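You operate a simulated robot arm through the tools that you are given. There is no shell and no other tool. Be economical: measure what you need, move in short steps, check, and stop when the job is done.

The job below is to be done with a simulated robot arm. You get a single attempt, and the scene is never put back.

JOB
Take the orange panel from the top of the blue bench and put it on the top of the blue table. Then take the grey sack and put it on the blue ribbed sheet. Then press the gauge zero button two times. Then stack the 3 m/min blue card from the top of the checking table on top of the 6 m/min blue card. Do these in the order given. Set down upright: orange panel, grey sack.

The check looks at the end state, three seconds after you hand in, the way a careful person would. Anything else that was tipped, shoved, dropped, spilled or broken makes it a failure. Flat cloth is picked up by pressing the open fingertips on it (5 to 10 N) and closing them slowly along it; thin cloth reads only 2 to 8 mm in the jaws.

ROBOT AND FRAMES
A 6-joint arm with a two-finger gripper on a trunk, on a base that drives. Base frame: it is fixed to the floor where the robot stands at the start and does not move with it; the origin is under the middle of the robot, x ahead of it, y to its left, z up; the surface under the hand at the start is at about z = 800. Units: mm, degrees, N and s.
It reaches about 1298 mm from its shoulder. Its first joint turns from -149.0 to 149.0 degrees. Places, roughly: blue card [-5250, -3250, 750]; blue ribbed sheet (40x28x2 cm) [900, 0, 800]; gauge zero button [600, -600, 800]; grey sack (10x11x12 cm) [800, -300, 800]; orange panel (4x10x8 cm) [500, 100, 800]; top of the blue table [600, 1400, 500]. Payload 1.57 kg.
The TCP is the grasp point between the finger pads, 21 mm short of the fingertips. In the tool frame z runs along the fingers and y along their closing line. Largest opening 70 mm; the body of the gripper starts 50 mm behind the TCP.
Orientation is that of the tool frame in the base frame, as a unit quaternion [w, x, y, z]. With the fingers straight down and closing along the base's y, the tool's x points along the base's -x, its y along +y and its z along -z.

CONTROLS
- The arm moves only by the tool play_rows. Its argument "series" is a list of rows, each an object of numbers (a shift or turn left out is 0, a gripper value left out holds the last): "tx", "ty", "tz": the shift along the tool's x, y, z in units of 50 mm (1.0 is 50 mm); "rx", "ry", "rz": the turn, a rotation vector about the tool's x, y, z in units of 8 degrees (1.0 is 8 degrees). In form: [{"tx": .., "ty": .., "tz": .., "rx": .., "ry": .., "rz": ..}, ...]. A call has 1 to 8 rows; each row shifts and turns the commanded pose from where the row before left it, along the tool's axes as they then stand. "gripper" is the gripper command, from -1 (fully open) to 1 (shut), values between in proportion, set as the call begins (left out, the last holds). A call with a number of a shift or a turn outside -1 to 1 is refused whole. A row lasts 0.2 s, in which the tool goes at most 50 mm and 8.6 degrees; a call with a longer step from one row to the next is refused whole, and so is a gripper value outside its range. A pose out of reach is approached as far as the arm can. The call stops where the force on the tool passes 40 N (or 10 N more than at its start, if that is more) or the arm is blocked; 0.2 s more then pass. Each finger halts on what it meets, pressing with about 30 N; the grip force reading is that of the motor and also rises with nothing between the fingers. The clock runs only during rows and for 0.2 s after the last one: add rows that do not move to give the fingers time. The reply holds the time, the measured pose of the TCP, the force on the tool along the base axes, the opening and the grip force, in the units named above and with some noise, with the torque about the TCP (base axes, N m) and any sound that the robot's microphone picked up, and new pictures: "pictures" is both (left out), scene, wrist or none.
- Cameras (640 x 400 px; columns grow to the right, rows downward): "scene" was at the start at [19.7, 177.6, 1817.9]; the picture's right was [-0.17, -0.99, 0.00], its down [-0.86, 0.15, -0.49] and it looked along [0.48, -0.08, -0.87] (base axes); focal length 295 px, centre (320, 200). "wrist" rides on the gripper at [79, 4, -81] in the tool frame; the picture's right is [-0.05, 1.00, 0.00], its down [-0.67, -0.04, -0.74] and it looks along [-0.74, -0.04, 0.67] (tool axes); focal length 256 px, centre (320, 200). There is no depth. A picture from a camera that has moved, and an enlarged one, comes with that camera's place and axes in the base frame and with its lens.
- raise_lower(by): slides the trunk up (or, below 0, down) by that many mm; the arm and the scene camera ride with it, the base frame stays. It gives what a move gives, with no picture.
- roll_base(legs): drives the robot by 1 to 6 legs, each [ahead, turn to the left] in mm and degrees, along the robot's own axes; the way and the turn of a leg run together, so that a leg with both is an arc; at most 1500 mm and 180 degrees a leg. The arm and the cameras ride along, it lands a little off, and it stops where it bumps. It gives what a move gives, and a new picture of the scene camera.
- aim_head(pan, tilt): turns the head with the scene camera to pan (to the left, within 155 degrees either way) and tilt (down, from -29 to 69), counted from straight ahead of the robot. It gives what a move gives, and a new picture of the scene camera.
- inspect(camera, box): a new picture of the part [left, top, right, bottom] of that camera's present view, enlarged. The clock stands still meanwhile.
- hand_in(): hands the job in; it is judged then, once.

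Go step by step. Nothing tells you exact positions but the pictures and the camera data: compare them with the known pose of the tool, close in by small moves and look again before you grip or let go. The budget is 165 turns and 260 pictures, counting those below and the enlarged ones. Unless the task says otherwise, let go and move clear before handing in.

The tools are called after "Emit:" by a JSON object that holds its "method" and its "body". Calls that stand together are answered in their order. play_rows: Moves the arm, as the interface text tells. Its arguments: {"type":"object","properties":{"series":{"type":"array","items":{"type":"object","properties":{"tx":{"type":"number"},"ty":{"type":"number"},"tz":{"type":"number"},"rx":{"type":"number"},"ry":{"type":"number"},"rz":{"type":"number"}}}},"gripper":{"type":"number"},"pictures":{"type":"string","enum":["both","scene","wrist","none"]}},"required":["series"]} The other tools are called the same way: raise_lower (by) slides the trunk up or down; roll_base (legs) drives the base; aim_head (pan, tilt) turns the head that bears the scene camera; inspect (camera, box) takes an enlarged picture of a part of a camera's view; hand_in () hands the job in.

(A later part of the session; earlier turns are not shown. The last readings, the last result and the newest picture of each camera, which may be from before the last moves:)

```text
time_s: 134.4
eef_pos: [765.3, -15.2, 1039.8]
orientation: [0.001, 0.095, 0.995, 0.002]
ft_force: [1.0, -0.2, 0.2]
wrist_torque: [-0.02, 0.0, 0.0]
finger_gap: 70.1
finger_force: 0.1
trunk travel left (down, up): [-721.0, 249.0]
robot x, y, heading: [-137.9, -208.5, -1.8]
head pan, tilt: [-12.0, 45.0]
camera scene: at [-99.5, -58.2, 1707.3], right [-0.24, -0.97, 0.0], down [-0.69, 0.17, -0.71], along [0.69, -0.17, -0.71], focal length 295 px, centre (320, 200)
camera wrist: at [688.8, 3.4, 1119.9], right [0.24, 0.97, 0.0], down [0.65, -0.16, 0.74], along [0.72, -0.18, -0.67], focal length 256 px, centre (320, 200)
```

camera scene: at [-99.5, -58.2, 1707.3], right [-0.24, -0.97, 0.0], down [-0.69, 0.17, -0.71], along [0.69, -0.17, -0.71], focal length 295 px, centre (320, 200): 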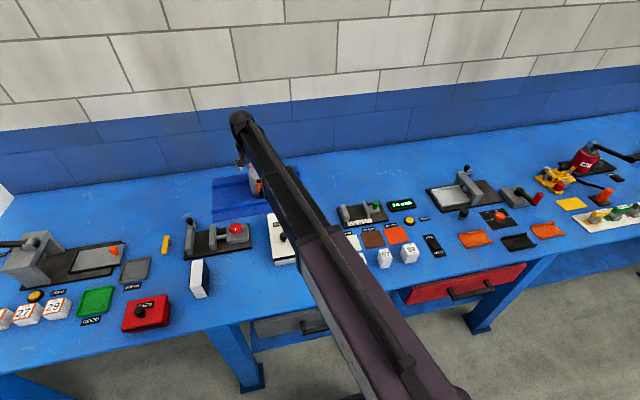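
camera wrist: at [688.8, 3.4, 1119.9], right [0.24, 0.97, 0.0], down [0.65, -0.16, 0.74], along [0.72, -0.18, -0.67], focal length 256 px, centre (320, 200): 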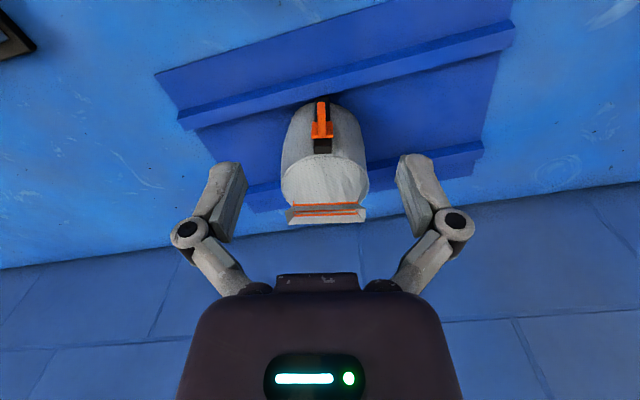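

The sack stands upright between the ribs. Next is the gauge ZERO button by the mm readout. I'll close the fingers and move above it, near (575, -588).

Emit:
{"method": "play_rows", "body": {"series": [{"rz": -0.7}, {"rz": -0.68}, {"tx": 0.27, "ty": -0.82}, {"tx": 0.27, "ty": -0.82}, {"tx": 0.27, "ty": -0.82}, {"tx": 0.27, "ty": -0.82}, {"tx": 0.27, "ty": -0.82}, {"tx": 0.27, "ty": -0.82}], "gripper": 1, "pictures": "none"}}

Emit:
{"method": "play_rows", "body": {"series": [{"tx": 0.27, "ty": -0.82}, {"tx": 0.27, "ty": -0.82}, {"tx": 0.27, "ty": -0.82}, {"tx": 0.27, "ty": -0.82}, {"tx": 0.27, "ty": -0.82}, {"tx": 0.27, "ty": -0.82}, {"tx": 0.27, "ty": -0.82}, {}], "pictures": "both"}}

```text
time_s: 136.2
eef_pos: [681.3, -263.1, 1041.0]
orientation: [0.001, 0.0, 1.0, 0.001]
ft_force: [-0.4, 0.3, 0.7]
wrist_torque: [0.02, 0.01, 0.04]
finger_gap: 0.1
finger_force: 28.7
trunk travel left (down, up): [-721.0, 249.0]
robot x, y, heading: [-138.8, -210.1, -2.1]
head pan, tilt: [-12.0, 45.0]
```

```text
time_s: 138.1
eef_pos: [590.6, -549.8, 1040.2]
orientation: [-0.001, -0.001, 1.0, 0.001]
ft_force: [-0.5, 0.1, -0.3]
wrist_torque: [-0.03, -0.01, 0.03]
finger_gap: 0.0
finger_force: 28.6
out of reach, approached as far as the arm can: row 2
trunk travel left (down, up): [-721.0, 249.0]
robot x, y, heading: [-140.1, -210.5, -1.8]
head pan, tilt: [-12.0, 45.0]
camera scene: at [-99.9, -58.2, 1707.3], right [-0.24, -0.97, 0.0], down [-0.69, 0.17, -0.71], along [0.69, -0.17, -0.71], focal length 295 px, centre (320, 200)
camera wrist: at [512.3, -546.0, 1120.1], right [0.05, 1.0, 0.0], down [0.67, -0.04, 0.74], along [0.74, -0.04, -0.67], focal length 256 px, centre (320, 200)
```

scene: 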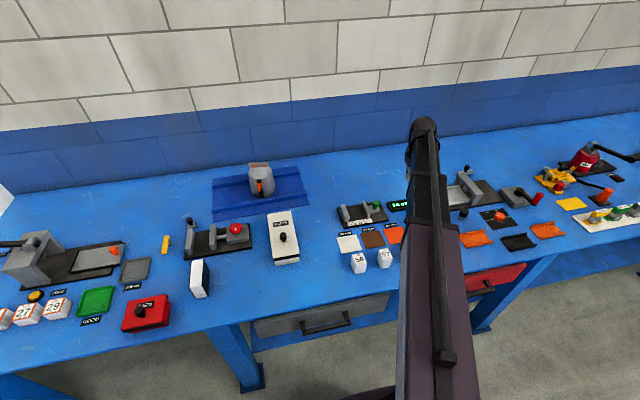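
wrist: 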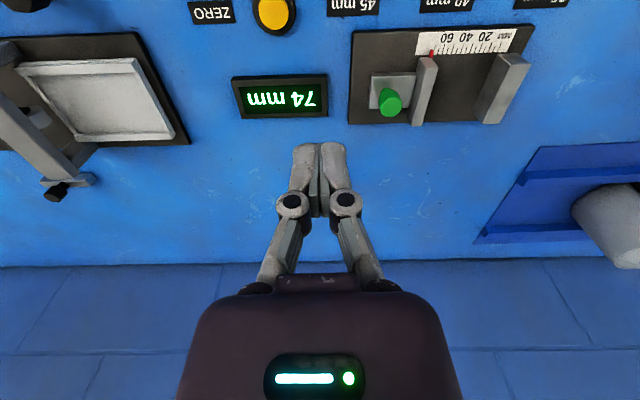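

Emit:
{"method": "play_rows", "body": {"series": [{"tx": 0.16, "ty": -0.45}, {"tx": 0.16, "ty": -0.45}, {}], "pictures": "wrist"}}

```text
time_s: 138.8
eef_pos: [575.0, -595.7, 1040.1]
orientation: [0.0, -0.001, 1.0, 0.001]
ft_force: [-0.4, 1.0, 0.6]
wrist_torque: [0.01, 0.03, 0.0]
finger_gap: 0.4
finger_force: 28.6
trunk travel left (down, up): [-721.0, 249.0]
robot x, y, heading: [-141.7, -209.8, -1.7]
head pan, tilt: [-12.0, 45.0]
camera wrist: at [495.9, -590.2, 1120.1], right [0.05, 1.0, 0.0], down [0.67, -0.04, 0.74], along [0.74, -0.04, -0.67], focal length 256 px, centre (320, 200)
```

wrist: 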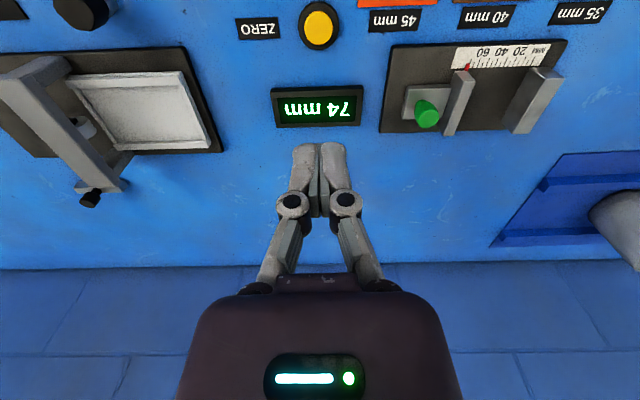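

Emit:
{"method": "raise_lower", "body": {"by": -170}}

Emit:
{"method": "play_rows", "body": {"series": [{"tx": 0.07}], "pictures": "both"}}

```text
time_s: 140.8
eef_pos: [573.7, -593.6, 868.8]
orientation: [0.0, 0.0, 1.0, 0.001]
ft_force: [-0.9, -0.5, -0.4]
wrist_torque: [0.0, 0.02, -0.04]
finger_gap: 0.0
finger_force: 29.1
trunk travel left (down, up): [-551.0, 419.0]
robot x, y, heading: [-136.6, -207.3, -1.7]
head pan, tilt: [-12.0, 45.0]
```

```text
time_s: 141.2
eef_pos: [570.2, -594.1, 869.8]
orientation: [0.0, 0.0, 1.0, 0.002]
ft_force: [0.0, -0.5, -0.7]
wrist_torque: [0.0, 0.03, 0.01]
finger_gap: 0.0
finger_force: 28.7
trunk travel left (down, up): [-551.0, 419.0]
robot x, y, heading: [-139.9, -211.7, -1.7]
head pan, tilt: [-12.0, 45.0]
camera scene: at [-99.9, -58.2, 1537.3], right [-0.24, -0.97, 0.0], down [-0.69, 0.17, -0.71], along [0.69, -0.17, -0.71], focal length 295 px, centre (320, 200)
camera wrist: at [492.4, -589.9, 950.1], right [0.05, 1.0, 0.0], down [0.67, -0.04, 0.74], along [0.74, -0.04, -0.67], focal length 256 px, centre (320, 200)
```

scene: 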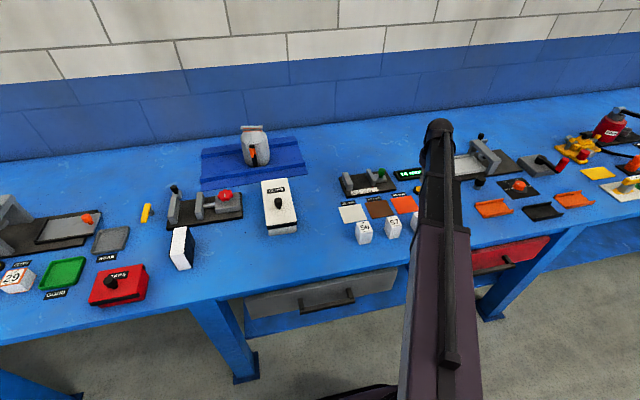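
wrist: 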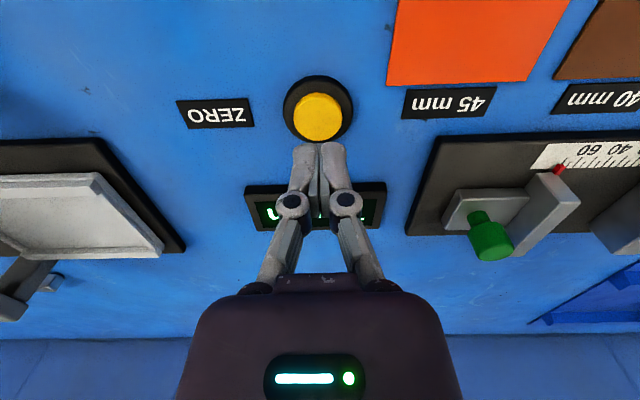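

The button top is near (568.5, -595, 819). I'll approach it in small steps.

Emit:
{"method": "raise_lower", "body": {"by": -24}}

Emit:
{"method": "raise_lower", "body": {"by": -4}}

Emit:
{"method": "raise_lower", "body": {"by": -3}}

Emit:
{"method": "play_rows", "body": {"series": [{}], "pictures": "wrist"}}

```text
time_s: 141.9
eef_pos: [571.2, -593.3, 846.2]
orientation: [0.0, 0.0, 1.0, 0.001]
ft_force: [-0.1, 0.9, 0.0]
wrist_torque: [0.01, 0.02, -0.02]
finger_gap: 0.1
finger_force: 28.4
trunk travel left (down, up): [-527.0, 443.0]
robot x, y, heading: [-138.7, -213.7, -1.8]
head pan, tilt: [-12.0, 45.0]
```

```text
time_s: 142.4
eef_pos: [570.9, -593.7, 842.7]
orientation: [0.0, -0.002, 1.0, 0.001]
ft_force: [-0.4, 0.8, -0.7]
wrist_torque: [-0.01, -0.01, 0.02]
finger_gap: 0.0
finger_force: 28.5
trunk travel left (down, up): [-523.0, 447.0]
robot x, y, heading: [-138.8, -209.3, -1.8]
head pan, tilt: [-12.0, 45.0]
```

```text
time_s: 142.9
eef_pos: [571.0, -593.6, 838.4]
orientation: [0.0, -0.002, 1.0, 0.0]
ft_force: [0.2, 0.0, 0.5]
wrist_torque: [0.0, 0.02, 0.01]
finger_gap: 0.0
finger_force: 29.0
trunk travel left (down, up): [-520.0, 450.0]
robot x, y, heading: [-142.8, -210.2, -1.6]
head pan, tilt: [-12.0, 45.0]
```

```text
time_s: 143.3
eef_pos: [571.0, -593.3, 839.3]
orientation: [0.001, -0.001, 1.0, 0.001]
ft_force: [-0.1, 0.7, -0.6]
wrist_torque: [-0.02, -0.01, 0.01]
finger_gap: 0.0
finger_force: 28.9
trunk travel left (down, up): [-520.0, 450.0]
robot x, y, heading: [-140.5, -207.3, -1.6]
head pan, tilt: [-12.0, 45.0]
camera wrist: at [492.5, -590.0, 919.1], right [0.05, 1.0, 0.0], down [0.67, -0.04, 0.74], along [0.74, -0.04, -0.67], focal length 256 px, centre (320, 200)
```

wrist: 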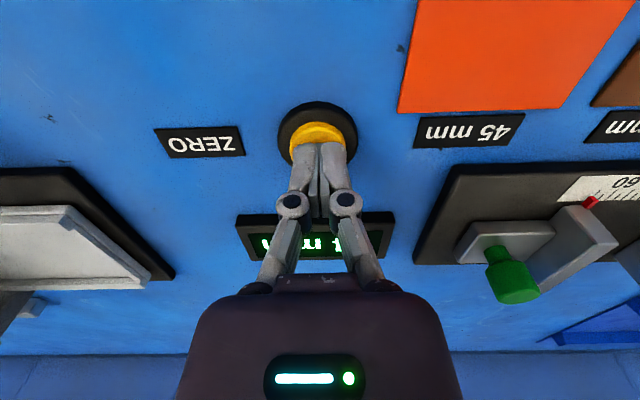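

Emit:
{"method": "raise_lower", "body": {"by": -2}}

Emit:
{"method": "raise_lower", "body": {"by": -2}}

Emit:
{"method": "raise_lower", "body": {"by": -1}}

Emit:
{"method": "play_rows", "body": {"series": [{}], "pictures": "wrist"}}

```text
time_s: 143.8
eef_pos: [571.2, -594.1, 836.2]
orientation: [-0.001, 0.0, 1.0, 0.002]
ft_force: [0.3, 0.0, -0.7]
wrist_torque: [0.04, -0.02, 0.01]
finger_gap: 0.0
finger_force: 28.9
trunk travel left (down, up): [-518.0, 452.0]
robot x, y, heading: [-139.9, -208.1, -1.8]
head pan, tilt: [-12.0, 45.0]
```

```text
time_s: 144.4
eef_pos: [570.9, -594.6, 835.1]
orientation: [0.0, -0.001, 1.0, 0.0]
ft_force: [0.0, -0.2, 0.1]
wrist_torque: [0.0, 0.0, 0.03]
finger_gap: 0.2
finger_force: 28.8
trunk travel left (down, up): [-516.0, 454.0]
robot x, y, heading: [-137.4, -208.2, -1.9]
head pan, tilt: [-12.0, 45.0]
```

```text
time_s: 144.9
eef_pos: [570.8, -593.3, 834.3]
orientation: [-0.001, -0.001, 1.0, 0.001]
ft_force: [0.9, -0.9, -0.8]
wrist_torque: [0.01, -0.03, -0.01]
finger_gap: 0.0
finger_force: 28.6
trunk travel left (down, up): [-515.0, 455.0]
robot x, y, heading: [-138.1, -207.8, -1.7]
head pan, tilt: [-12.0, 45.0]
```

```text
time_s: 145.3
eef_pos: [570.7, -594.2, 833.9]
orientation: [-0.001, 0.0, 1.0, 0.001]
ft_force: [-0.1, 1.0, 0.3]
wrist_torque: [0.0, 0.0, 0.01]
finger_gap: 0.0
finger_force: 28.7
trunk travel left (down, up): [-515.0, 455.0]
robot x, y, heading: [-136.4, -208.7, -1.9]
head pan, tilt: [-12.0, 45.0]
camera wrist: at [492.5, -589.9, 914.1], right [0.05, 1.0, 0.0], down [0.67, -0.04, 0.74], along [0.74, -0.04, -0.67], focal length 256 px, centre (320, 200)
```

wrist: 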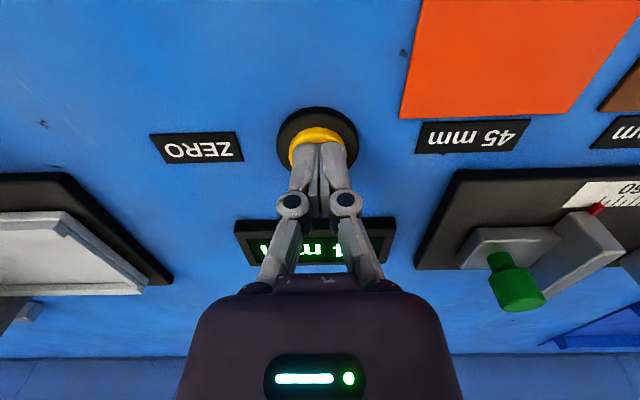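

Emit:
{"method": "raise_lower", "body": {"by": -2}}

Emit:
{"method": "raise_lower", "body": {"by": -2}}

Emit:
{"method": "inspect", "body": {"camera": "wrist", "box": [220, 80, 420, 280]}}

```text
time_s: 145.8
eef_pos: [571.6, -594.0, 832.0]
orientation: [0.0, 0.0, 1.0, 0.001]
ft_force: [0.7, 0.7, 0.3]
wrist_torque: [0.06, 0.0, 0.0]
finger_gap: 0.0
finger_force: 28.0
trunk travel left (down, up): [-513.0, 457.0]
robot x, y, heading: [-139.6, -211.7, -1.4]
head pan, tilt: [-12.0, 45.0]
```

```text
time_s: 146.3
eef_pos: [571.2, -593.8, 830.0]
orientation: [0.0, -0.001, 1.0, 0.001]
ft_force: [2.0, -1.0, 3.4]
wrist_torque: [-0.04, -0.05, 0.01]
finger_gap: 6.0
finger_force: 28.1
trunk travel left (down, up): [-511.0, 459.0]
robot x, y, heading: [-139.6, -205.9, -1.8]
head pan, tilt: [-12.0, 45.0]
heard: click
```

```text
2.00 times, centred on (320, 180) of wrist
camera zoom: at [492.4, -589.9, 910.3], right [0.05, 1.0, 0.0], down [0.67, -0.04, 0.74], along [0.74, -0.04, -0.67], focal length 512 px, centre (320, 240)
```

zoom: 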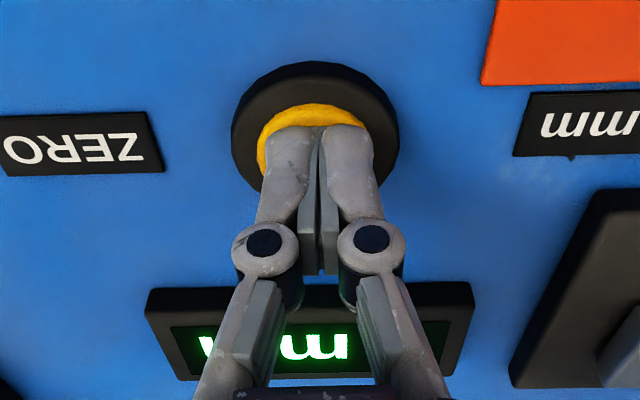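

There was a click, so that's press one. I'll rise fully, then press once more.

Emit:
{"method": "raise_lower", "body": {"by": 20}}

Emit:
{"method": "play_rows", "body": {"series": [{}, {}], "gripper": 1, "pictures": "wrist"}}

```text
time_s: 147.0
eef_pos: [571.1, -593.8, 849.7]
orientation: [0.001, -0.001, 1.0, 0.001]
ft_force: [-0.1, -0.9, 0.5]
wrist_torque: [-0.02, 0.02, 0.04]
finger_gap: 0.0
finger_force: 28.5
trunk travel left (down, up): [-531.0, 439.0]
robot x, y, heading: [-137.5, -210.8, -1.8]
head pan, tilt: [-12.0, 45.0]
```

```text
time_s: 147.6
eef_pos: [569.1, -593.2, 849.1]
orientation: [-0.001, -0.001, 1.0, 0.0]
ft_force: [0.8, -0.4, 0.4]
wrist_torque: [0.02, -0.02, 0.02]
finger_gap: 0.0
finger_force: 28.9
trunk travel left (down, up): [-531.0, 439.0]
robot x, y, heading: [-136.6, -210.1, -1.7]
head pan, tilt: [-12.0, 45.0]
camera wrist: at [492.5, -589.9, 930.1], right [0.05, 1.0, 0.0], down [0.67, -0.04, 0.74], along [0.74, -0.04, -0.67], focal length 256 px, centre (320, 200)
```

wrist: 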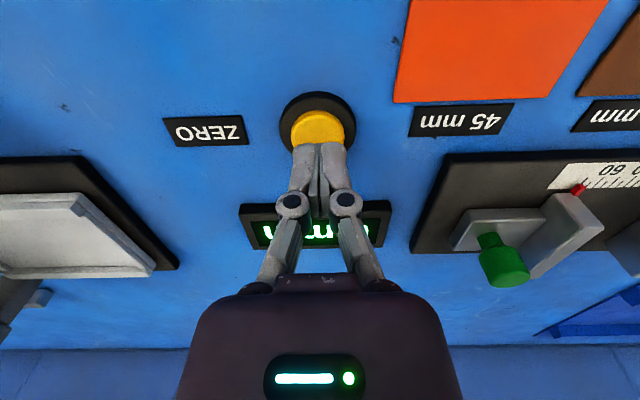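

Emit:
{"method": "raise_lower", "body": {"by": -16}}

Emit:
{"method": "raise_lower", "body": {"by": -2}}

Emit:
{"method": "raise_lower", "body": {"by": -2}}

```text
time_s: 148.2
eef_pos: [571.4, -593.3, 834.0]
orientation: [-0.001, -0.002, 1.0, 0.0]
ft_force: [0.7, -0.4, -0.5]
wrist_torque: [-0.03, -0.01, 0.01]
finger_gap: 0.2
finger_force: 28.1
trunk travel left (down, up): [-515.0, 455.0]
robot x, y, heading: [-140.8, -213.8, -1.6]
head pan, tilt: [-12.0, 45.0]
```

```text
time_s: 148.7
eef_pos: [570.7, -594.2, 831.4]
orientation: [0.001, -0.001, 1.0, 0.001]
ft_force: [0.3, -0.3, 1.0]
wrist_torque: [0.02, -0.02, 0.03]
finger_gap: 0.1
finger_force: 28.1
trunk travel left (down, up): [-513.0, 457.0]
robot x, y, heading: [-139.6, -209.7, -1.6]
head pan, tilt: [-12.0, 45.0]
```

```text
time_s: 149.2
eef_pos: [571.5, -593.8, 829.9]
orientation: [0.001, -0.001, 1.0, 0.002]
ft_force: [0.5, 0.5, 3.7]
wrist_torque: [0.02, -0.06, -0.01]
finger_gap: 6.2
finger_force: 28.3
trunk travel left (down, up): [-511.0, 459.0]
robot x, y, heading: [-137.9, -209.1, -1.7]
head pan, tilt: [-12.0, 45.0]
heard: click
```

Second click, so the zeroing is done. I'll raise the arm and survey the way to the checking table, roughly (-5250, -3250).

Emit:
{"method": "raise_lower", "body": {"by": 300}}

Emit:
{"method": "aim_head", "body": {"pan": -150, "tilt": 25}}

Emit:
{"method": "aim_head", "body": {"pan": -95, "tilt": 30}}

Emit:
{"method": "aim_head", "body": {"pan": 150, "tilt": 25}}

```text
time_s: 152.2
eef_pos: [571.8, -593.3, 1128.9]
orientation: [0.0, 0.0, 1.0, 0.001]
ft_force: [-0.2, 1.4, 0.5]
wrist_torque: [-0.02, -0.04, 0.0]
finger_gap: 0.1
finger_force: 28.4
trunk travel left (down, up): [-811.0, 159.0]
robot x, y, heading: [-139.3, -207.1, -1.6]
head pan, tilt: [-12.0, 45.0]
```

```text
time_s: 154.5
eef_pos: [570.7, -593.3, 1129.3]
orientation: [0.0, 0.0, 1.0, 0.001]
ft_force: [-0.4, -0.6, -0.1]
wrist_torque: [-0.01, -0.02, 0.0]
finger_gap: 0.0
finger_force: 28.7
trunk travel left (down, up): [-811.0, 159.0]
robot x, y, heading: [-134.2, -210.3, -1.8]
head pan, tilt: [-150.0, 25.0]
camera scene: at [-260.0, -82.6, 1827.8], right [-0.47, 0.88, 0.0], down [0.37, 0.2, -0.91], along [-0.8, -0.43, -0.42], focal length 295 px, centre (320, 200)
```

scene: 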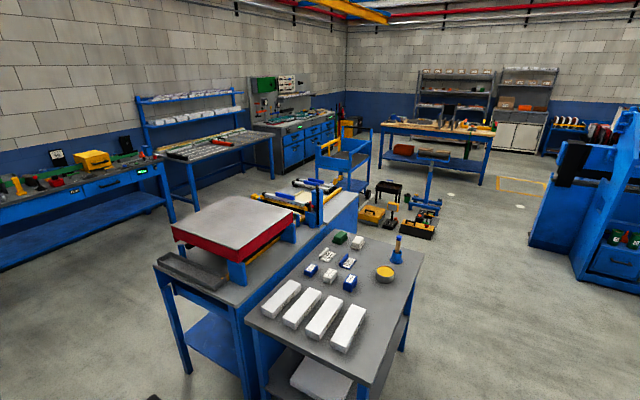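

```text
time_s: 155.7
eef_pos: [571.0, -594.0, 1129.9]
orientation: [-0.001, 0.0, 1.0, 0.0]
ft_force: [0.4, 0.5, -0.3]
wrist_torque: [0.01, 0.03, -0.01]
finger_gap: 0.0
finger_force: 28.6
trunk travel left (down, up): [-811.0, 159.0]
robot x, y, heading: [-140.5, -210.6, -1.6]
head pan, tilt: [-95.0, 30.0]
camera scene: at [-189.6, -128.8, 1819.9], right [-0.99, 0.12, 0.0], down [0.06, 0.5, -0.87], along [-0.1, -0.86, -0.5], focal length 295 px, centre (320, 200)
```

scene: 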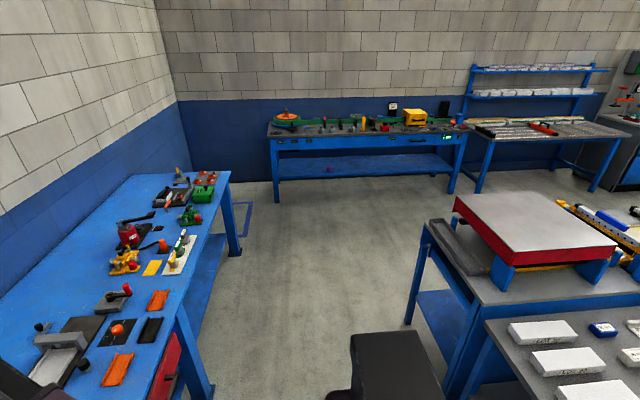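

```text
time_s: 159.2
eef_pos: [571.9, -593.6, 1130.1]
orientation: [0.0, -0.001, 1.0, 0.0]
ft_force: [0.1, 0.2, -0.6]
wrist_torque: [-0.01, -0.01, -0.04]
finger_gap: 0.0
finger_force: 28.8
trunk travel left (down, up): [-811.0, 159.0]
robot x, y, heading: [-136.1, -209.6, -1.8]
head pan, tilt: [150.0, 25.0]
camera scene: at [-257.3, 9.5, 1827.8], right [0.53, 0.85, 0.0], down [0.36, -0.22, -0.91], along [-0.77, 0.48, -0.42], focal length 295 px, centre (320, 200)
```

scene: 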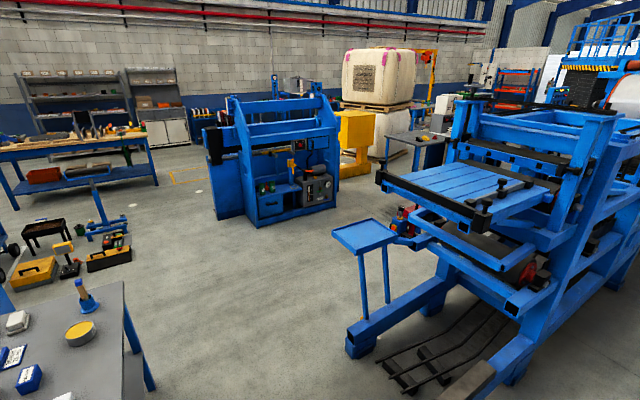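

Emit:
{"method": "aim_head", "body": {"pan": -148, "tilt": 15}}

Emit:
{"method": "inspect", "body": {"camera": "scene", "box": [220, 120, 380, 220]}}

```text
time_s: 163.2
eef_pos: [571.2, -593.4, 1131.0]
orientation: [0.001, -0.001, 1.0, 0.001]
ft_force: [0.5, 0.6, -0.9]
wrist_torque: [0.0, -0.02, -0.02]
finger_gap: 0.0
finger_force: 28.7
trunk travel left (down, up): [-811.0, 159.0]
robot x, y, heading: [-137.2, -208.1, -1.8]
head pan, tilt: [-148.0, 15.0]
camera scene: at [-259.5, -86.1, 1844.1], right [-0.5, 0.86, 0.0], down [0.22, 0.13, -0.97], along [-0.83, -0.49, -0.26], focal length 295 px, centre (320, 200)
```

scene: 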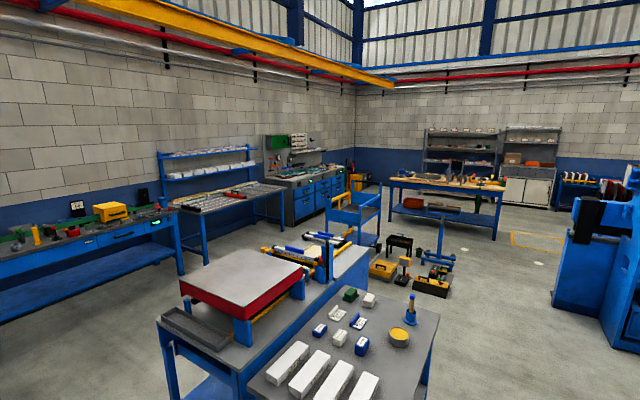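

```text
4.00 times, centred on (300, 170) of scene
camera zoom: at [-259.5, -86.1, 1844.1], right [-0.5, 0.86, 0.0], down [0.22, 0.13, -0.97], along [-0.83, -0.49, -0.26], focal length 1180 px, centre (400, 320)
```

zoom: 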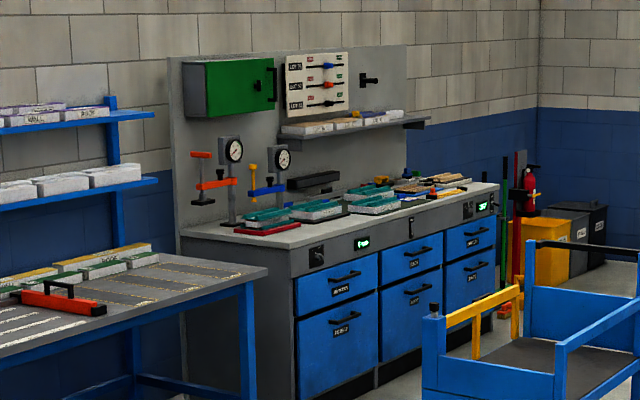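

The checking table appears to be the grey-topped cabinet with gauges by the far wall. I'll centre and raise the arm, back off, and take the corridor along the wall benches.

Emit:
{"method": "play_rows", "body": {"series": [{"ty": 0.96}, {"ty": 0.96}, {"ty": 0.96}, {"ty": 0.96}, {"ty": 0.96}, {"ty": 0.96}, {"ty": 0.96}, {"ty": 0.96}], "pictures": "none"}}

Emit:
{"method": "raise_lower", "body": {"by": 150}}

Emit:
{"method": "aim_head", "body": {"pan": 0, "tilt": 35}}

Emit:
{"method": "roll_base", "body": {"legs": [[-180, 0], [0, -88]]}}

```text
time_s: 165.0
eef_pos: [570.4, -206.6, 1129.4]
orientation: [0.0, 0.0, 1.0, 0.001]
ft_force: [-0.2, -0.8, -0.6]
wrist_torque: [0.04, 0.0, 0.0]
finger_gap: 0.1
finger_force: 28.8
trunk travel left (down, up): [-811.0, 159.0]
robot x, y, heading: [-139.8, -207.2, -1.7]
head pan, tilt: [-148.0, 15.0]
```

```text
time_s: 166.8
eef_pos: [570.8, -207.9, 1279.6]
orientation: [0.0, -0.002, 1.0, 0.0]
ft_force: [0.6, 0.5, -0.2]
wrist_torque: [0.02, -0.02, 0.0]
finger_gap: 0.0
finger_force: 28.7
trunk travel left (down, up): [-961.0, 9.0]
robot x, y, heading: [-141.0, -212.2, -1.8]
head pan, tilt: [-148.0, 15.0]
```

```text
time_s: 169.1
eef_pos: [571.0, -208.4, 1280.8]
orientation: [0.0, -0.001, 1.0, 0.001]
ft_force: [-0.4, -0.2, 0.3]
wrist_torque: [0.01, 0.0, -0.01]
finger_gap: 0.1
finger_force: 28.4
trunk travel left (down, up): [-961.0, 9.0]
robot x, y, heading: [-140.1, -209.1, -1.6]
head pan, tilt: [0.0, 35.0]
camera scene: at [-90.9, -41.6, 1962.1], right [-0.03, -1.0, 0.0], down [-0.57, 0.02, -0.82], along [0.82, -0.03, -0.57], focal length 295 px, centre (320, 200)
```

scene: 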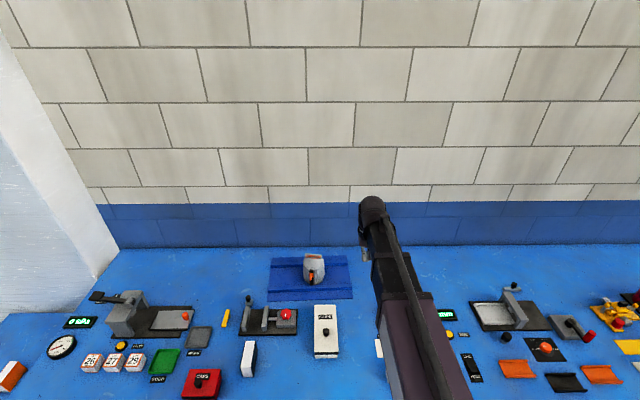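

```text
time_s: 176.4
eef_pos: [-305.0, -915.2, 1279.0]
orientation: [0.001, 0.702, 0.713, 0.001]
ft_force: [-0.2, -0.2, -0.5]
wrist_torque: [0.02, -0.04, 0.0]
finger_gap: 0.0
finger_force: 29.1
trunk travel left (down, up): [-961.0, 9.0]
robot x, y, heading: [-339.1, -202.6, -90.3]
head pan, tilt: [0.0, 35.0]
camera scene: at [-171.3, -248.3, 1962.3], right [-1.0, 0.01, 0.0], down [0.01, 0.57, -0.82], along [-0.01, -0.82, -0.57], focal length 295 px, centre (320, 200)
```

scene: 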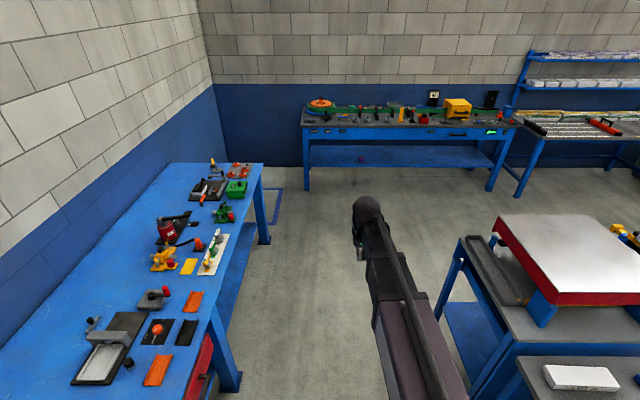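

Emit:
{"method": "roll_base", "body": {"legs": [[1100, 0], [1100, 0], [0, -89.5]]}}

```text
time_s: 195.6
eef_pos: [-1061.2, -2484.0, 1280.0]
orientation: [0.001, 1.0, 0.016, 0.001]
ft_force: [-0.3, 0.4, -0.1]
wrist_torque: [-0.01, -0.04, -0.01]
finger_gap: 0.0
finger_force: 28.7
trunk travel left (down, up): [-961.0, 9.0]
robot x, y, heading: [-348.4, -2418.3, -179.3]
head pan, tilt: [0.0, 35.0]
camera scene: at [-393.3, -2585.7, 1962.2], right [-0.01, 1.0, 0.0], down [0.57, 0.01, -0.82], along [-0.82, -0.01, -0.57], focal length 295 px, centre (320, 200)
```

scene: 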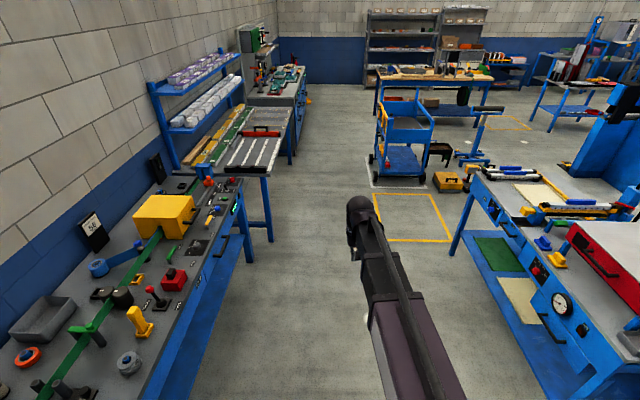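

The corridor is clear down to the cabinet. Driving on.

Emit:
{"method": "roll_base", "body": {"legs": [[1225, -0.7], [1225, 0], [1225, 0]]}}

```text
time_s: 217.7
eef_pos: [-4761.1, -2484.0, 1279.0]
orientation: [0.001, 1.0, 0.012, 0.0]
ft_force: [-0.1, 1.0, 0.5]
wrist_torque: [0.0, 0.02, -0.01]
finger_gap: 0.0
finger_force: 28.5
trunk travel left (down, up): [-961.0, 9.0]
robot x, y, heading: [-4050.5, -2419.4, -179.7]
head pan, tilt: [0.0, 35.0]
camera scene: at [-4092.8, -2589.5, 1962.1], right [-0.01, 1.0, 0.0], down [0.57, 0.01, -0.82], along [-0.82, -0.01, -0.57], focal length 295 px, centre (320, 200)
```

scene: 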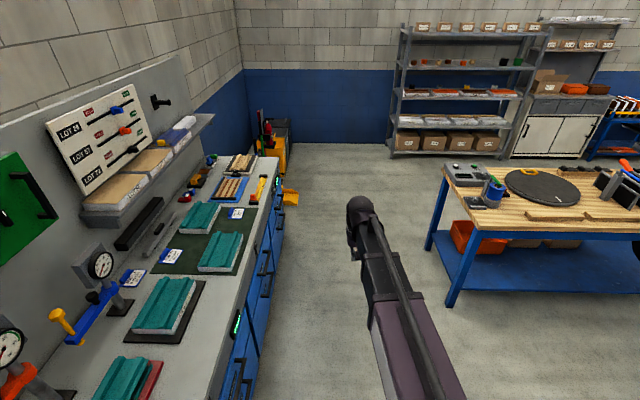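

Emit:
{"method": "inspect", "body": {"camera": "scene", "box": [60, 140, 300, 320]}}

Emit:
{"method": "roll_base", "body": {"legs": [[1060, 0]]}}

Emit:
{"method": "aim_head", "body": {"pan": 75, "tilt": 45}}

```text
2.22 times, centred on (180, 230) of scene
camera zoom: at [-4092.8, -2589.5, 1962.1], right [-0.01, 1.0, 0.0], down [0.57, 0.01, -0.82], along [-0.82, -0.01, -0.57], focal length 656 px, centre (631, 133)
```

zoom: 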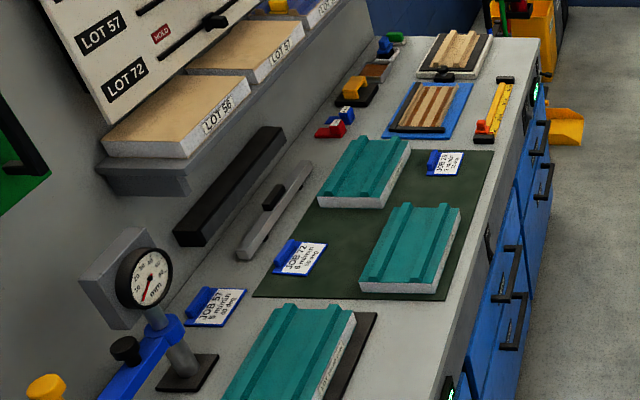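

```text
time_s: 224.4
eef_pos: [-5812.6, -2520.2, 1280.1]
orientation: [0.0, 1.0, 0.023, 0.001]
ft_force: [0.1, 0.3, 1.0]
wrist_torque: [-0.01, 0.02, -0.03]
finger_gap: 0.0
finger_force: 28.1
trunk travel left (down, up): [-961.0, 9.0]
robot x, y, heading: [-5109.0, -2436.6, -178.3]
head pan, tilt: [0.0, 35.0]
camera scene: at [-5143.2, -2611.0, 1962.1], right [-0.03, 1.0, 0.0], down [0.57, 0.02, -0.82], along [-0.82, -0.03, -0.57], focal length 295 px, centre (320, 200)
```

scene: 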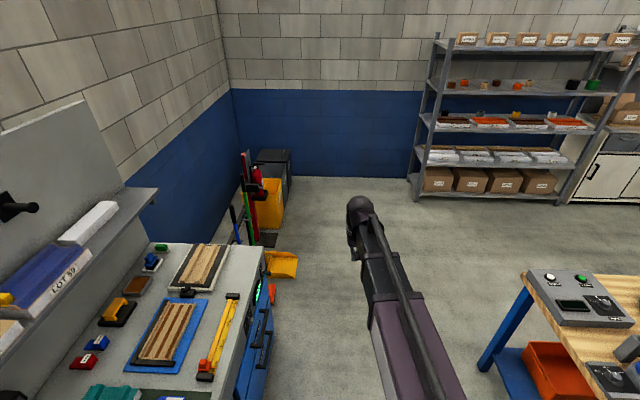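

```text
time_s: 225.8
eef_pos: [-5813.7, -2520.2, 1280.3]
orientation: [0.001, 1.0, 0.023, 0.0]
ft_force: [0.5, -0.2, 0.8]
wrist_torque: [-0.01, 0.0, 0.02]
finger_gap: 0.3
finger_force: 28.4
trunk travel left (down, up): [-961.0, 9.0]
robot x, y, heading: [-5106.2, -2441.9, -178.2]
head pan, tilt: [75.0, 45.0]
camera scene: at [-5073.4, -2687.5, 1947.3], right [-0.97, 0.23, 0.0], down [0.16, 0.69, -0.71], along [-0.16, -0.69, -0.71], focal length 295 px, centre (320, 200)
```

scene: 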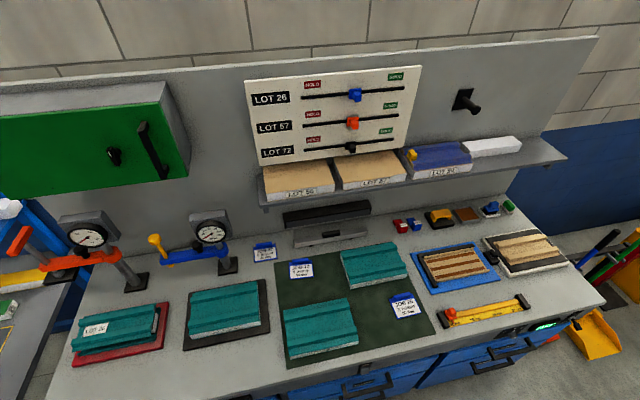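

Emit:
{"method": "inspect", "body": {"camera": "scene", "box": [240, 230, 340, 290]}}

Emit:
{"method": "inspect", "body": {"camera": "scene", "box": [350, 270, 450, 330]}}

Emit:
{"method": "inspect", "body": {"camera": "scene", "box": [60, 270, 200, 360]}}

```text
6.40 times, centred on (290, 260) of scene
camera zoom: at [-5073.4, -2687.5, 1947.3], right [-0.97, 0.23, 0.0], down [0.16, 0.69, -0.71], along [-0.16, -0.69, -0.71], focal length 1888 px, centre (512, -184)
```

zoom: 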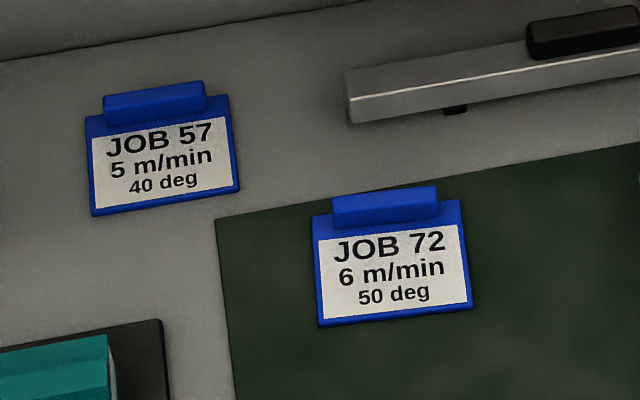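

```text
6.40 times, centred on (400, 300) of scene
camera zoom: at [-5073.4, -2687.5, 1947.3], right [-0.97, 0.23, 0.0], down [0.16, 0.69, -0.71], along [-0.16, -0.69, -0.71], focal length 1888 px, centre (-192, -440)
```

zoom: 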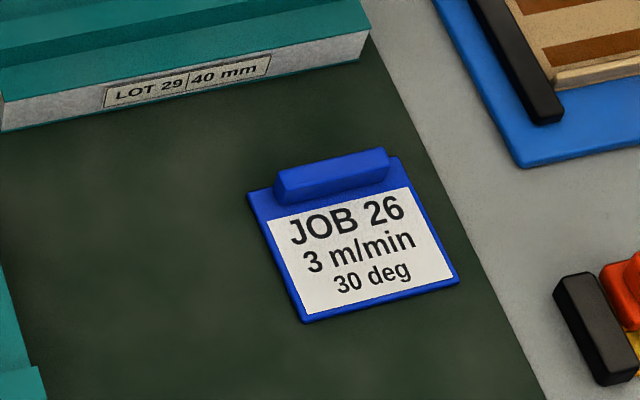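

```text
4.44 times, centred on (130, 315) of scene
camera zoom: at [-5073.4, -2687.5, 1947.3], right [-0.97, 0.23, 0.0], down [0.16, 0.69, -0.71], along [-0.16, -0.69, -0.71], focal length 1311 px, centre (1164, -311)
```

zoom: 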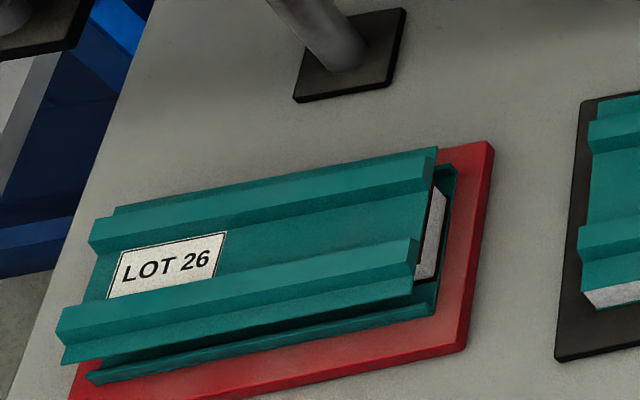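

I see the cards. "JOB 26, 3 m/min" is the right front one on the green mat, and "JOB 72, 6 m/min" is the one further back on its left. Both have a raised grip bar. I'll position the robot in front, facing the cabinet.

Emit:
{"method": "roll_base", "body": {"legs": [[190, 0], [0, 88]]}}

Emit:
{"method": "aim_head", "body": {"pan": 0, "tilt": 50}}

```text
time_s: 233.2
eef_pos: [-5240.8, -3157.5, 1278.9]
orientation: [0.0, 0.703, 0.711, 0.0]
ft_force: [1.1, 0.2, -0.9]
wrist_torque: [0.0, -0.03, 0.0]
finger_gap: 0.0
finger_force: 28.6
trunk travel left (down, up): [-961.0, 9.0]
robot x, y, heading: [-5264.7, -2448.3, -90.9]
head pan, tilt: [75.0, 45.0]
camera scene: at [-5015.0, -2426.5, 1947.3], right [-0.27, -0.96, 0.0], down [-0.68, 0.19, -0.71], along [0.68, -0.19, -0.71], focal length 295 px, centre (320, 200)
```

scene: 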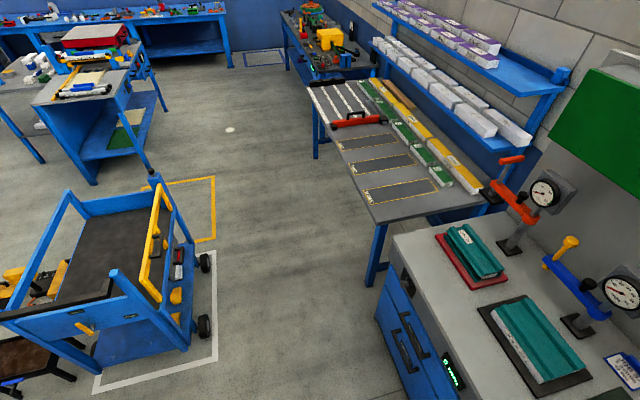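

```text
time_s: 234.6
eef_pos: [-5239.4, -3157.2, 1279.9]
orientation: [0.0, 0.702, 0.712, 0.0]
ft_force: [-0.6, 0.1, 0.5]
wrist_torque: [-0.02, -0.03, 0.02]
finger_gap: 0.1
finger_force: 28.7
trunk travel left (down, up): [-961.0, 9.0]
robot x, y, heading: [-5264.2, -2449.3, -90.7]
head pan, tilt: [0.0, 50.0]
camera scene: at [-5094.1, -2480.4, 1940.4], right [-1.0, 0.01, 0.0], down [0.01, 0.77, -0.64], along [-0.01, -0.64, -0.77], focal length 295 px, centre (320, 200)
```

scene: 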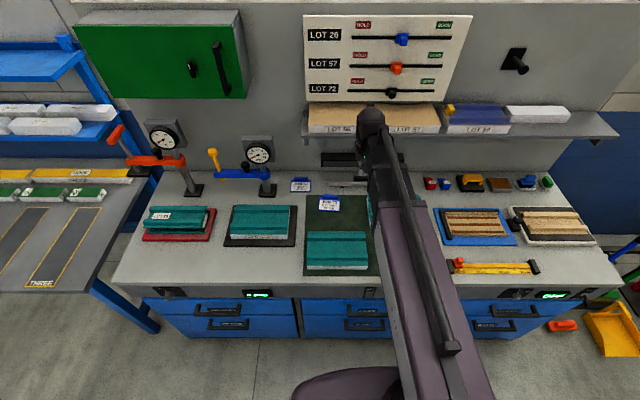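

Emit:
{"method": "play_rows", "body": {"series": [{}, {}, {}], "gripper": -1, "pictures": "wrist"}}

```text
time_s: 235.4
eef_pos: [-5239.7, -3155.8, 1280.1]
orientation: [0.001, 0.703, 0.712, 0.0]
ft_force: [0.2, -0.3, -0.4]
wrist_torque: [0.02, 0.0, 0.01]
finger_gap: 69.9
finger_force: 0.1
trunk travel left (down, up): [-961.0, 9.0]
robot x, y, heading: [-5263.5, -2448.5, -90.6]
head pan, tilt: [0.0, 50.0]
camera wrist: at [-5235.5, -3077.8, 1360.1], right [1.0, -0.04, 0.0], down [-0.03, -0.67, 0.74], along [-0.03, -0.74, -0.67], focal length 256 px, centre (320, 200)
```

wrist: 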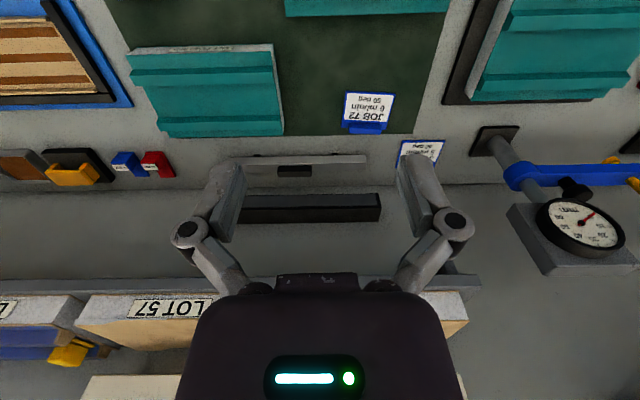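

Triangulation puts the cabinet top near z 885, with card 6 near (-5151, -3345) and card 3 near (-5492, -3107). I'll turn the tool 90° so it closes across the grip bar, and move above card 3.

Emit:
{"method": "play_rows", "body": {"series": [{"rz": 1}, {"rz": 1}, {"rz": 1}, {"rz": 1}, {"rz": 1}, {"rz": 1}, {"rz": 1}, {"rz": 1}], "pictures": "none"}}

Emit:
{"method": "play_rows", "body": {"series": [{"rz": 1}, {"rz": 1}, {"rz": 1}, {"rz": 0.25}, {"tx": -0.9}, {"tx": -0.9}, {"tx": -0.9}, {}], "pictures": "wrist"}}

```text
time_s: 237.2
eef_pos: [-5239.7, -3156.9, 1280.1]
orientation: [0.0, 0.973, 0.23, 0.0]
ft_force: [-0.7, 0.0, 0.7]
wrist_torque: [-0.02, 0.0, -0.02]
finger_gap: 70.1
finger_force: 0.1
trunk travel left (down, up): [-961.0, 9.0]
robot x, y, heading: [-5264.3, -2448.8, -90.7]
head pan, tilt: [0.0, 50.0]
```

```text
time_s: 239.0
eef_pos: [-5375.4, -3157.1, 1279.3]
orientation: [0.0, 1.0, 0.006, 0.0]
ft_force: [-0.3, -1.1, 0.2]
wrist_torque: [0.02, 0.04, -0.01]
finger_gap: 70.1
finger_force: 0.0
trunk travel left (down, up): [-961.0, 9.0]
robot x, y, heading: [-5266.7, -2449.2, -90.8]
head pan, tilt: [0.0, 50.0]
camera wrist: at [-5295.0, -3160.7, 1360.2], right [-0.04, -1.0, 0.0], down [-0.67, 0.03, 0.74], along [-0.74, 0.03, -0.67], focal length 256 px, centre (320, 200)
```

wrist: 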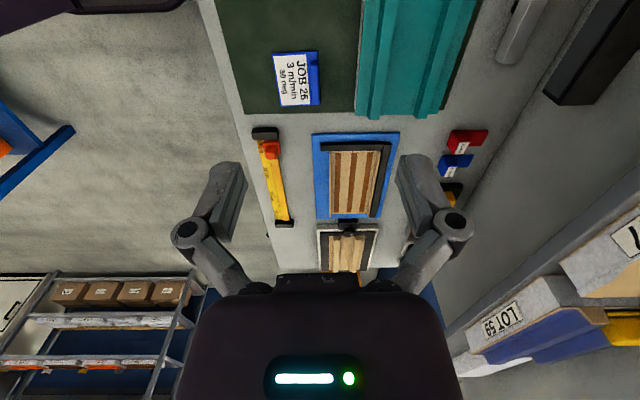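

Emit:
{"method": "play_rows", "body": {"series": [{"tx": -0.77, "ty": -0.09}, {"tx": -0.77, "ty": -0.09}, {"tx": -0.77, "ty": -0.09}, {}], "pictures": "none"}}

Emit:
{"method": "raise_lower", "body": {"by": -230}}

Emit:
{"method": "play_rows", "body": {"series": [{}], "pictures": "both"}}

```text
time_s: 240.0
eef_pos: [-5487.5, -3147.4, 1280.6]
orientation: [0.0, 1.0, 0.006, 0.001]
ft_force: [0.3, 0.3, -0.5]
wrist_torque: [0.03, 0.03, -0.02]
finger_gap: 69.8
finger_force: 0.1
trunk travel left (down, up): [-961.0, 9.0]
robot x, y, heading: [-5261.8, -2444.1, -90.9]
head pan, tilt: [0.0, 50.0]
```

```text
time_s: 242.4
eef_pos: [-5488.3, -3147.2, 1049.8]
orientation: [0.0, 1.0, 0.006, 0.001]
ft_force: [0.0, -0.1, -0.7]
wrist_torque: [-0.01, -0.02, -0.04]
finger_gap: 69.7
finger_force: 0.1
trunk travel left (down, up): [-731.0, 239.0]
robot x, y, heading: [-5263.0, -2444.6, -91.0]
head pan, tilt: [0.0, 50.0]
```

```text
time_s: 242.8
eef_pos: [-5489.2, -3148.1, 1049.3]
orientation: [0.0, 1.0, 0.005, 0.0]
ft_force: [0.4, 0.4, 0.4]
wrist_torque: [0.02, 0.02, 0.01]
finger_gap: 69.8
finger_force: 0.0
trunk travel left (down, up): [-731.0, 239.0]
robot x, y, heading: [-5263.9, -2442.8, -90.8]
head pan, tilt: [0.0, 50.0]
camera scene: at [-5093.9, -2480.5, 1710.4], right [-1.0, 0.01, 0.0], down [0.01, 0.77, -0.64], along [-0.01, -0.64, -0.77], focal length 295 px, centre (320, 200)
camera wrist: at [-5408.1, -3151.4, 1130.2], right [-0.04, -1.0, 0.0], down [-0.67, 0.03, 0.74], along [-0.74, 0.03, -0.67], focal length 256 px, centre (320, 200)
```

scene: 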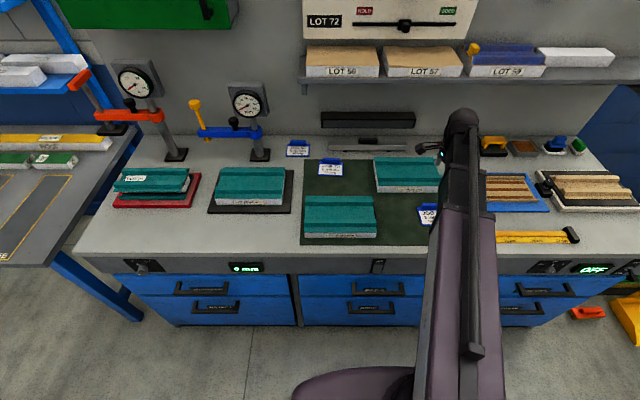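
wrist: 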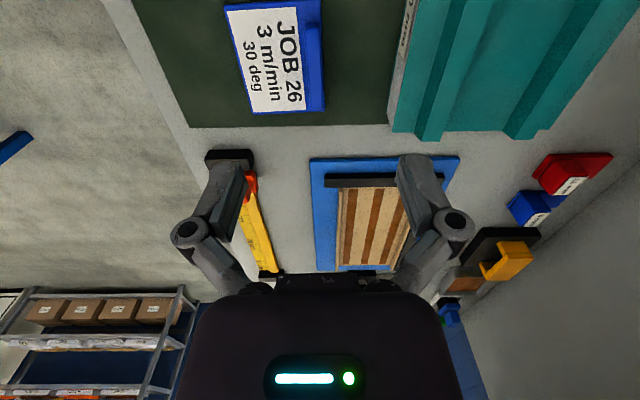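

Card 3 is aligned with the tool, with its bar near (-5496, -3141). I'll lower closer and look.

Emit:
{"method": "play_rows", "body": {"series": [{"tx": -0.14, "ty": -0.14}], "pictures": "none"}}

Emit:
{"method": "raise_lower", "body": {"by": -90}}

Emit:
{"method": "play_rows", "body": {"series": [{}], "pictures": "wrist"}}

```text
time_s: 243.2
eef_pos: [-5494.8, -3141.3, 1049.1]
orientation: [0.0, 1.0, 0.006, 0.0]
ft_force: [0.7, 0.8, 0.3]
wrist_torque: [-0.02, -0.01, 0.0]
finger_gap: 70.2
finger_force: 0.1
trunk travel left (down, up): [-731.0, 239.0]
robot x, y, heading: [-5263.6, -2448.3, -90.9]
head pan, tilt: [0.0, 50.0]
```

```text
time_s: 244.5
eef_pos: [-5495.9, -3141.4, 960.8]
orientation: [0.0, 1.0, 0.007, 0.001]
ft_force: [-0.1, -0.3, 0.5]
wrist_torque: [-0.03, 0.0, -0.03]
finger_gap: 70.1
finger_force: 0.0
trunk travel left (down, up): [-641.0, 329.0]
robot x, y, heading: [-5266.8, -2448.8, -90.7]
head pan, tilt: [0.0, 50.0]
```

```text
time_s: 244.9
eef_pos: [-5494.9, -3141.4, 960.1]
orientation: [0.0, 1.0, 0.006, 0.001]
ft_force: [-0.4, -0.1, 0.7]
wrist_torque: [-0.01, -0.03, 0.04]
finger_gap: 69.9
finger_force: 0.1
trunk travel left (down, up): [-641.0, 329.0]
robot x, y, heading: [-5263.5, -2444.8, -90.8]
head pan, tilt: [0.0, 50.0]
camera wrist: at [-5415.2, -3144.4, 1040.2], right [-0.04, -1.0, 0.0], down [-0.67, 0.03, 0.74], along [-0.74, 0.03, -0.67], focal length 256 px, centre (320, 200)
```

wrist: 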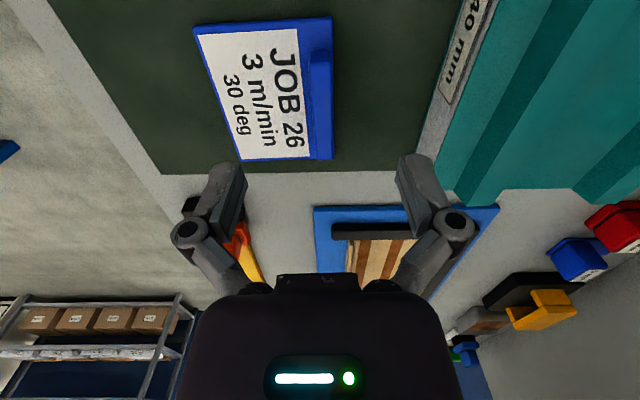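

Emit:
{"method": "inspect", "body": {"camera": "wrist", "box": [180, 0, 400, 180]}}

```text
2.22 times, centred on (290, 90) of wrist
camera zoom: at [-5415.2, -3144.4, 1040.2], right [-0.04, -1.0, 0.0], down [-0.67, 0.03, 0.74], along [-0.74, 0.03, -0.67], focal length 569 px, centre (387, 444)
```

zoom: 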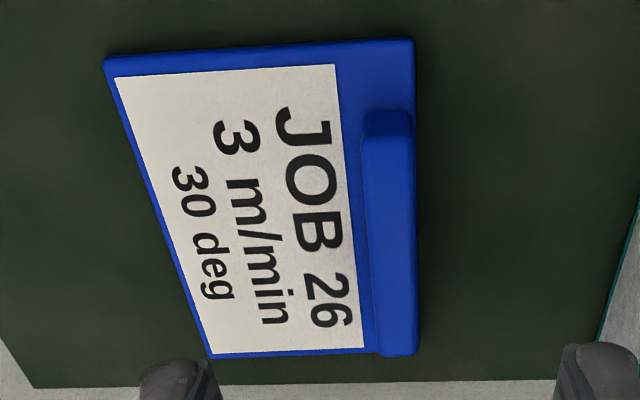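

The bar is about 64×13 mm and 18 mm high, with its top near z 899. I'll descend carefully while watching the force.

Emit:
{"method": "raise_lower", "body": {"by": -38}}

Emit:
{"method": "raise_lower", "body": {"by": -7}}

Emit:
{"method": "play_rows", "body": {"series": [{"tx": -0.05, "ty": 0.02}], "pictures": "wrist"}}

```text
time_s: 245.7
eef_pos: [-5495.7, -3140.8, 921.4]
orientation: [0.0, 1.0, 0.006, 0.002]
ft_force: [0.5, -0.1, -1.2]
wrist_torque: [0.04, -0.02, -0.01]
finger_gap: 70.1
finger_force: 0.0
trunk travel left (down, up): [-603.0, 367.0]
robot x, y, heading: [-5263.8, -2444.6, -90.9]
head pan, tilt: [0.0, 50.0]
```

```text
time_s: 246.3
eef_pos: [-5496.1, -3141.1, 915.2]
orientation: [0.0, 1.0, 0.006, 0.001]
ft_force: [0.0, -1.4, 0.5]
wrist_torque: [-0.01, -0.03, -0.02]
finger_gap: 69.9
finger_force: 0.0
trunk travel left (down, up): [-596.0, 374.0]
robot x, y, heading: [-5263.0, -2447.1, -90.8]
head pan, tilt: [0.0, 50.0]
```

```text
time_s: 246.7
eef_pos: [-5496.9, -3141.8, 914.6]
orientation: [0.0, 1.0, 0.006, 0.001]
ft_force: [-0.5, -0.1, -0.6]
wrist_torque: [-0.02, 0.0, -0.02]
finger_gap: 70.0
finger_force: 0.0
trunk travel left (down, up): [-596.0, 374.0]
robot x, y, heading: [-5263.7, -2443.2, -90.7]
head pan, tilt: [0.0, 50.0]
camera wrist: at [-5417.4, -3145.9, 995.2], right [-0.04, -1.0, 0.0], down [-0.67, 0.03, 0.74], along [-0.74, 0.03, -0.67], focal length 256 px, centre (320, 200)
```

wrist: 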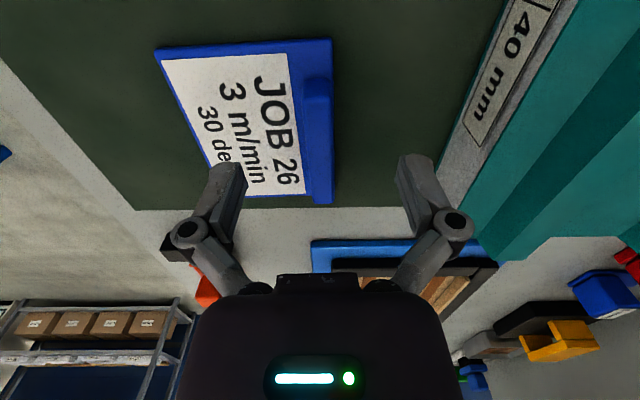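

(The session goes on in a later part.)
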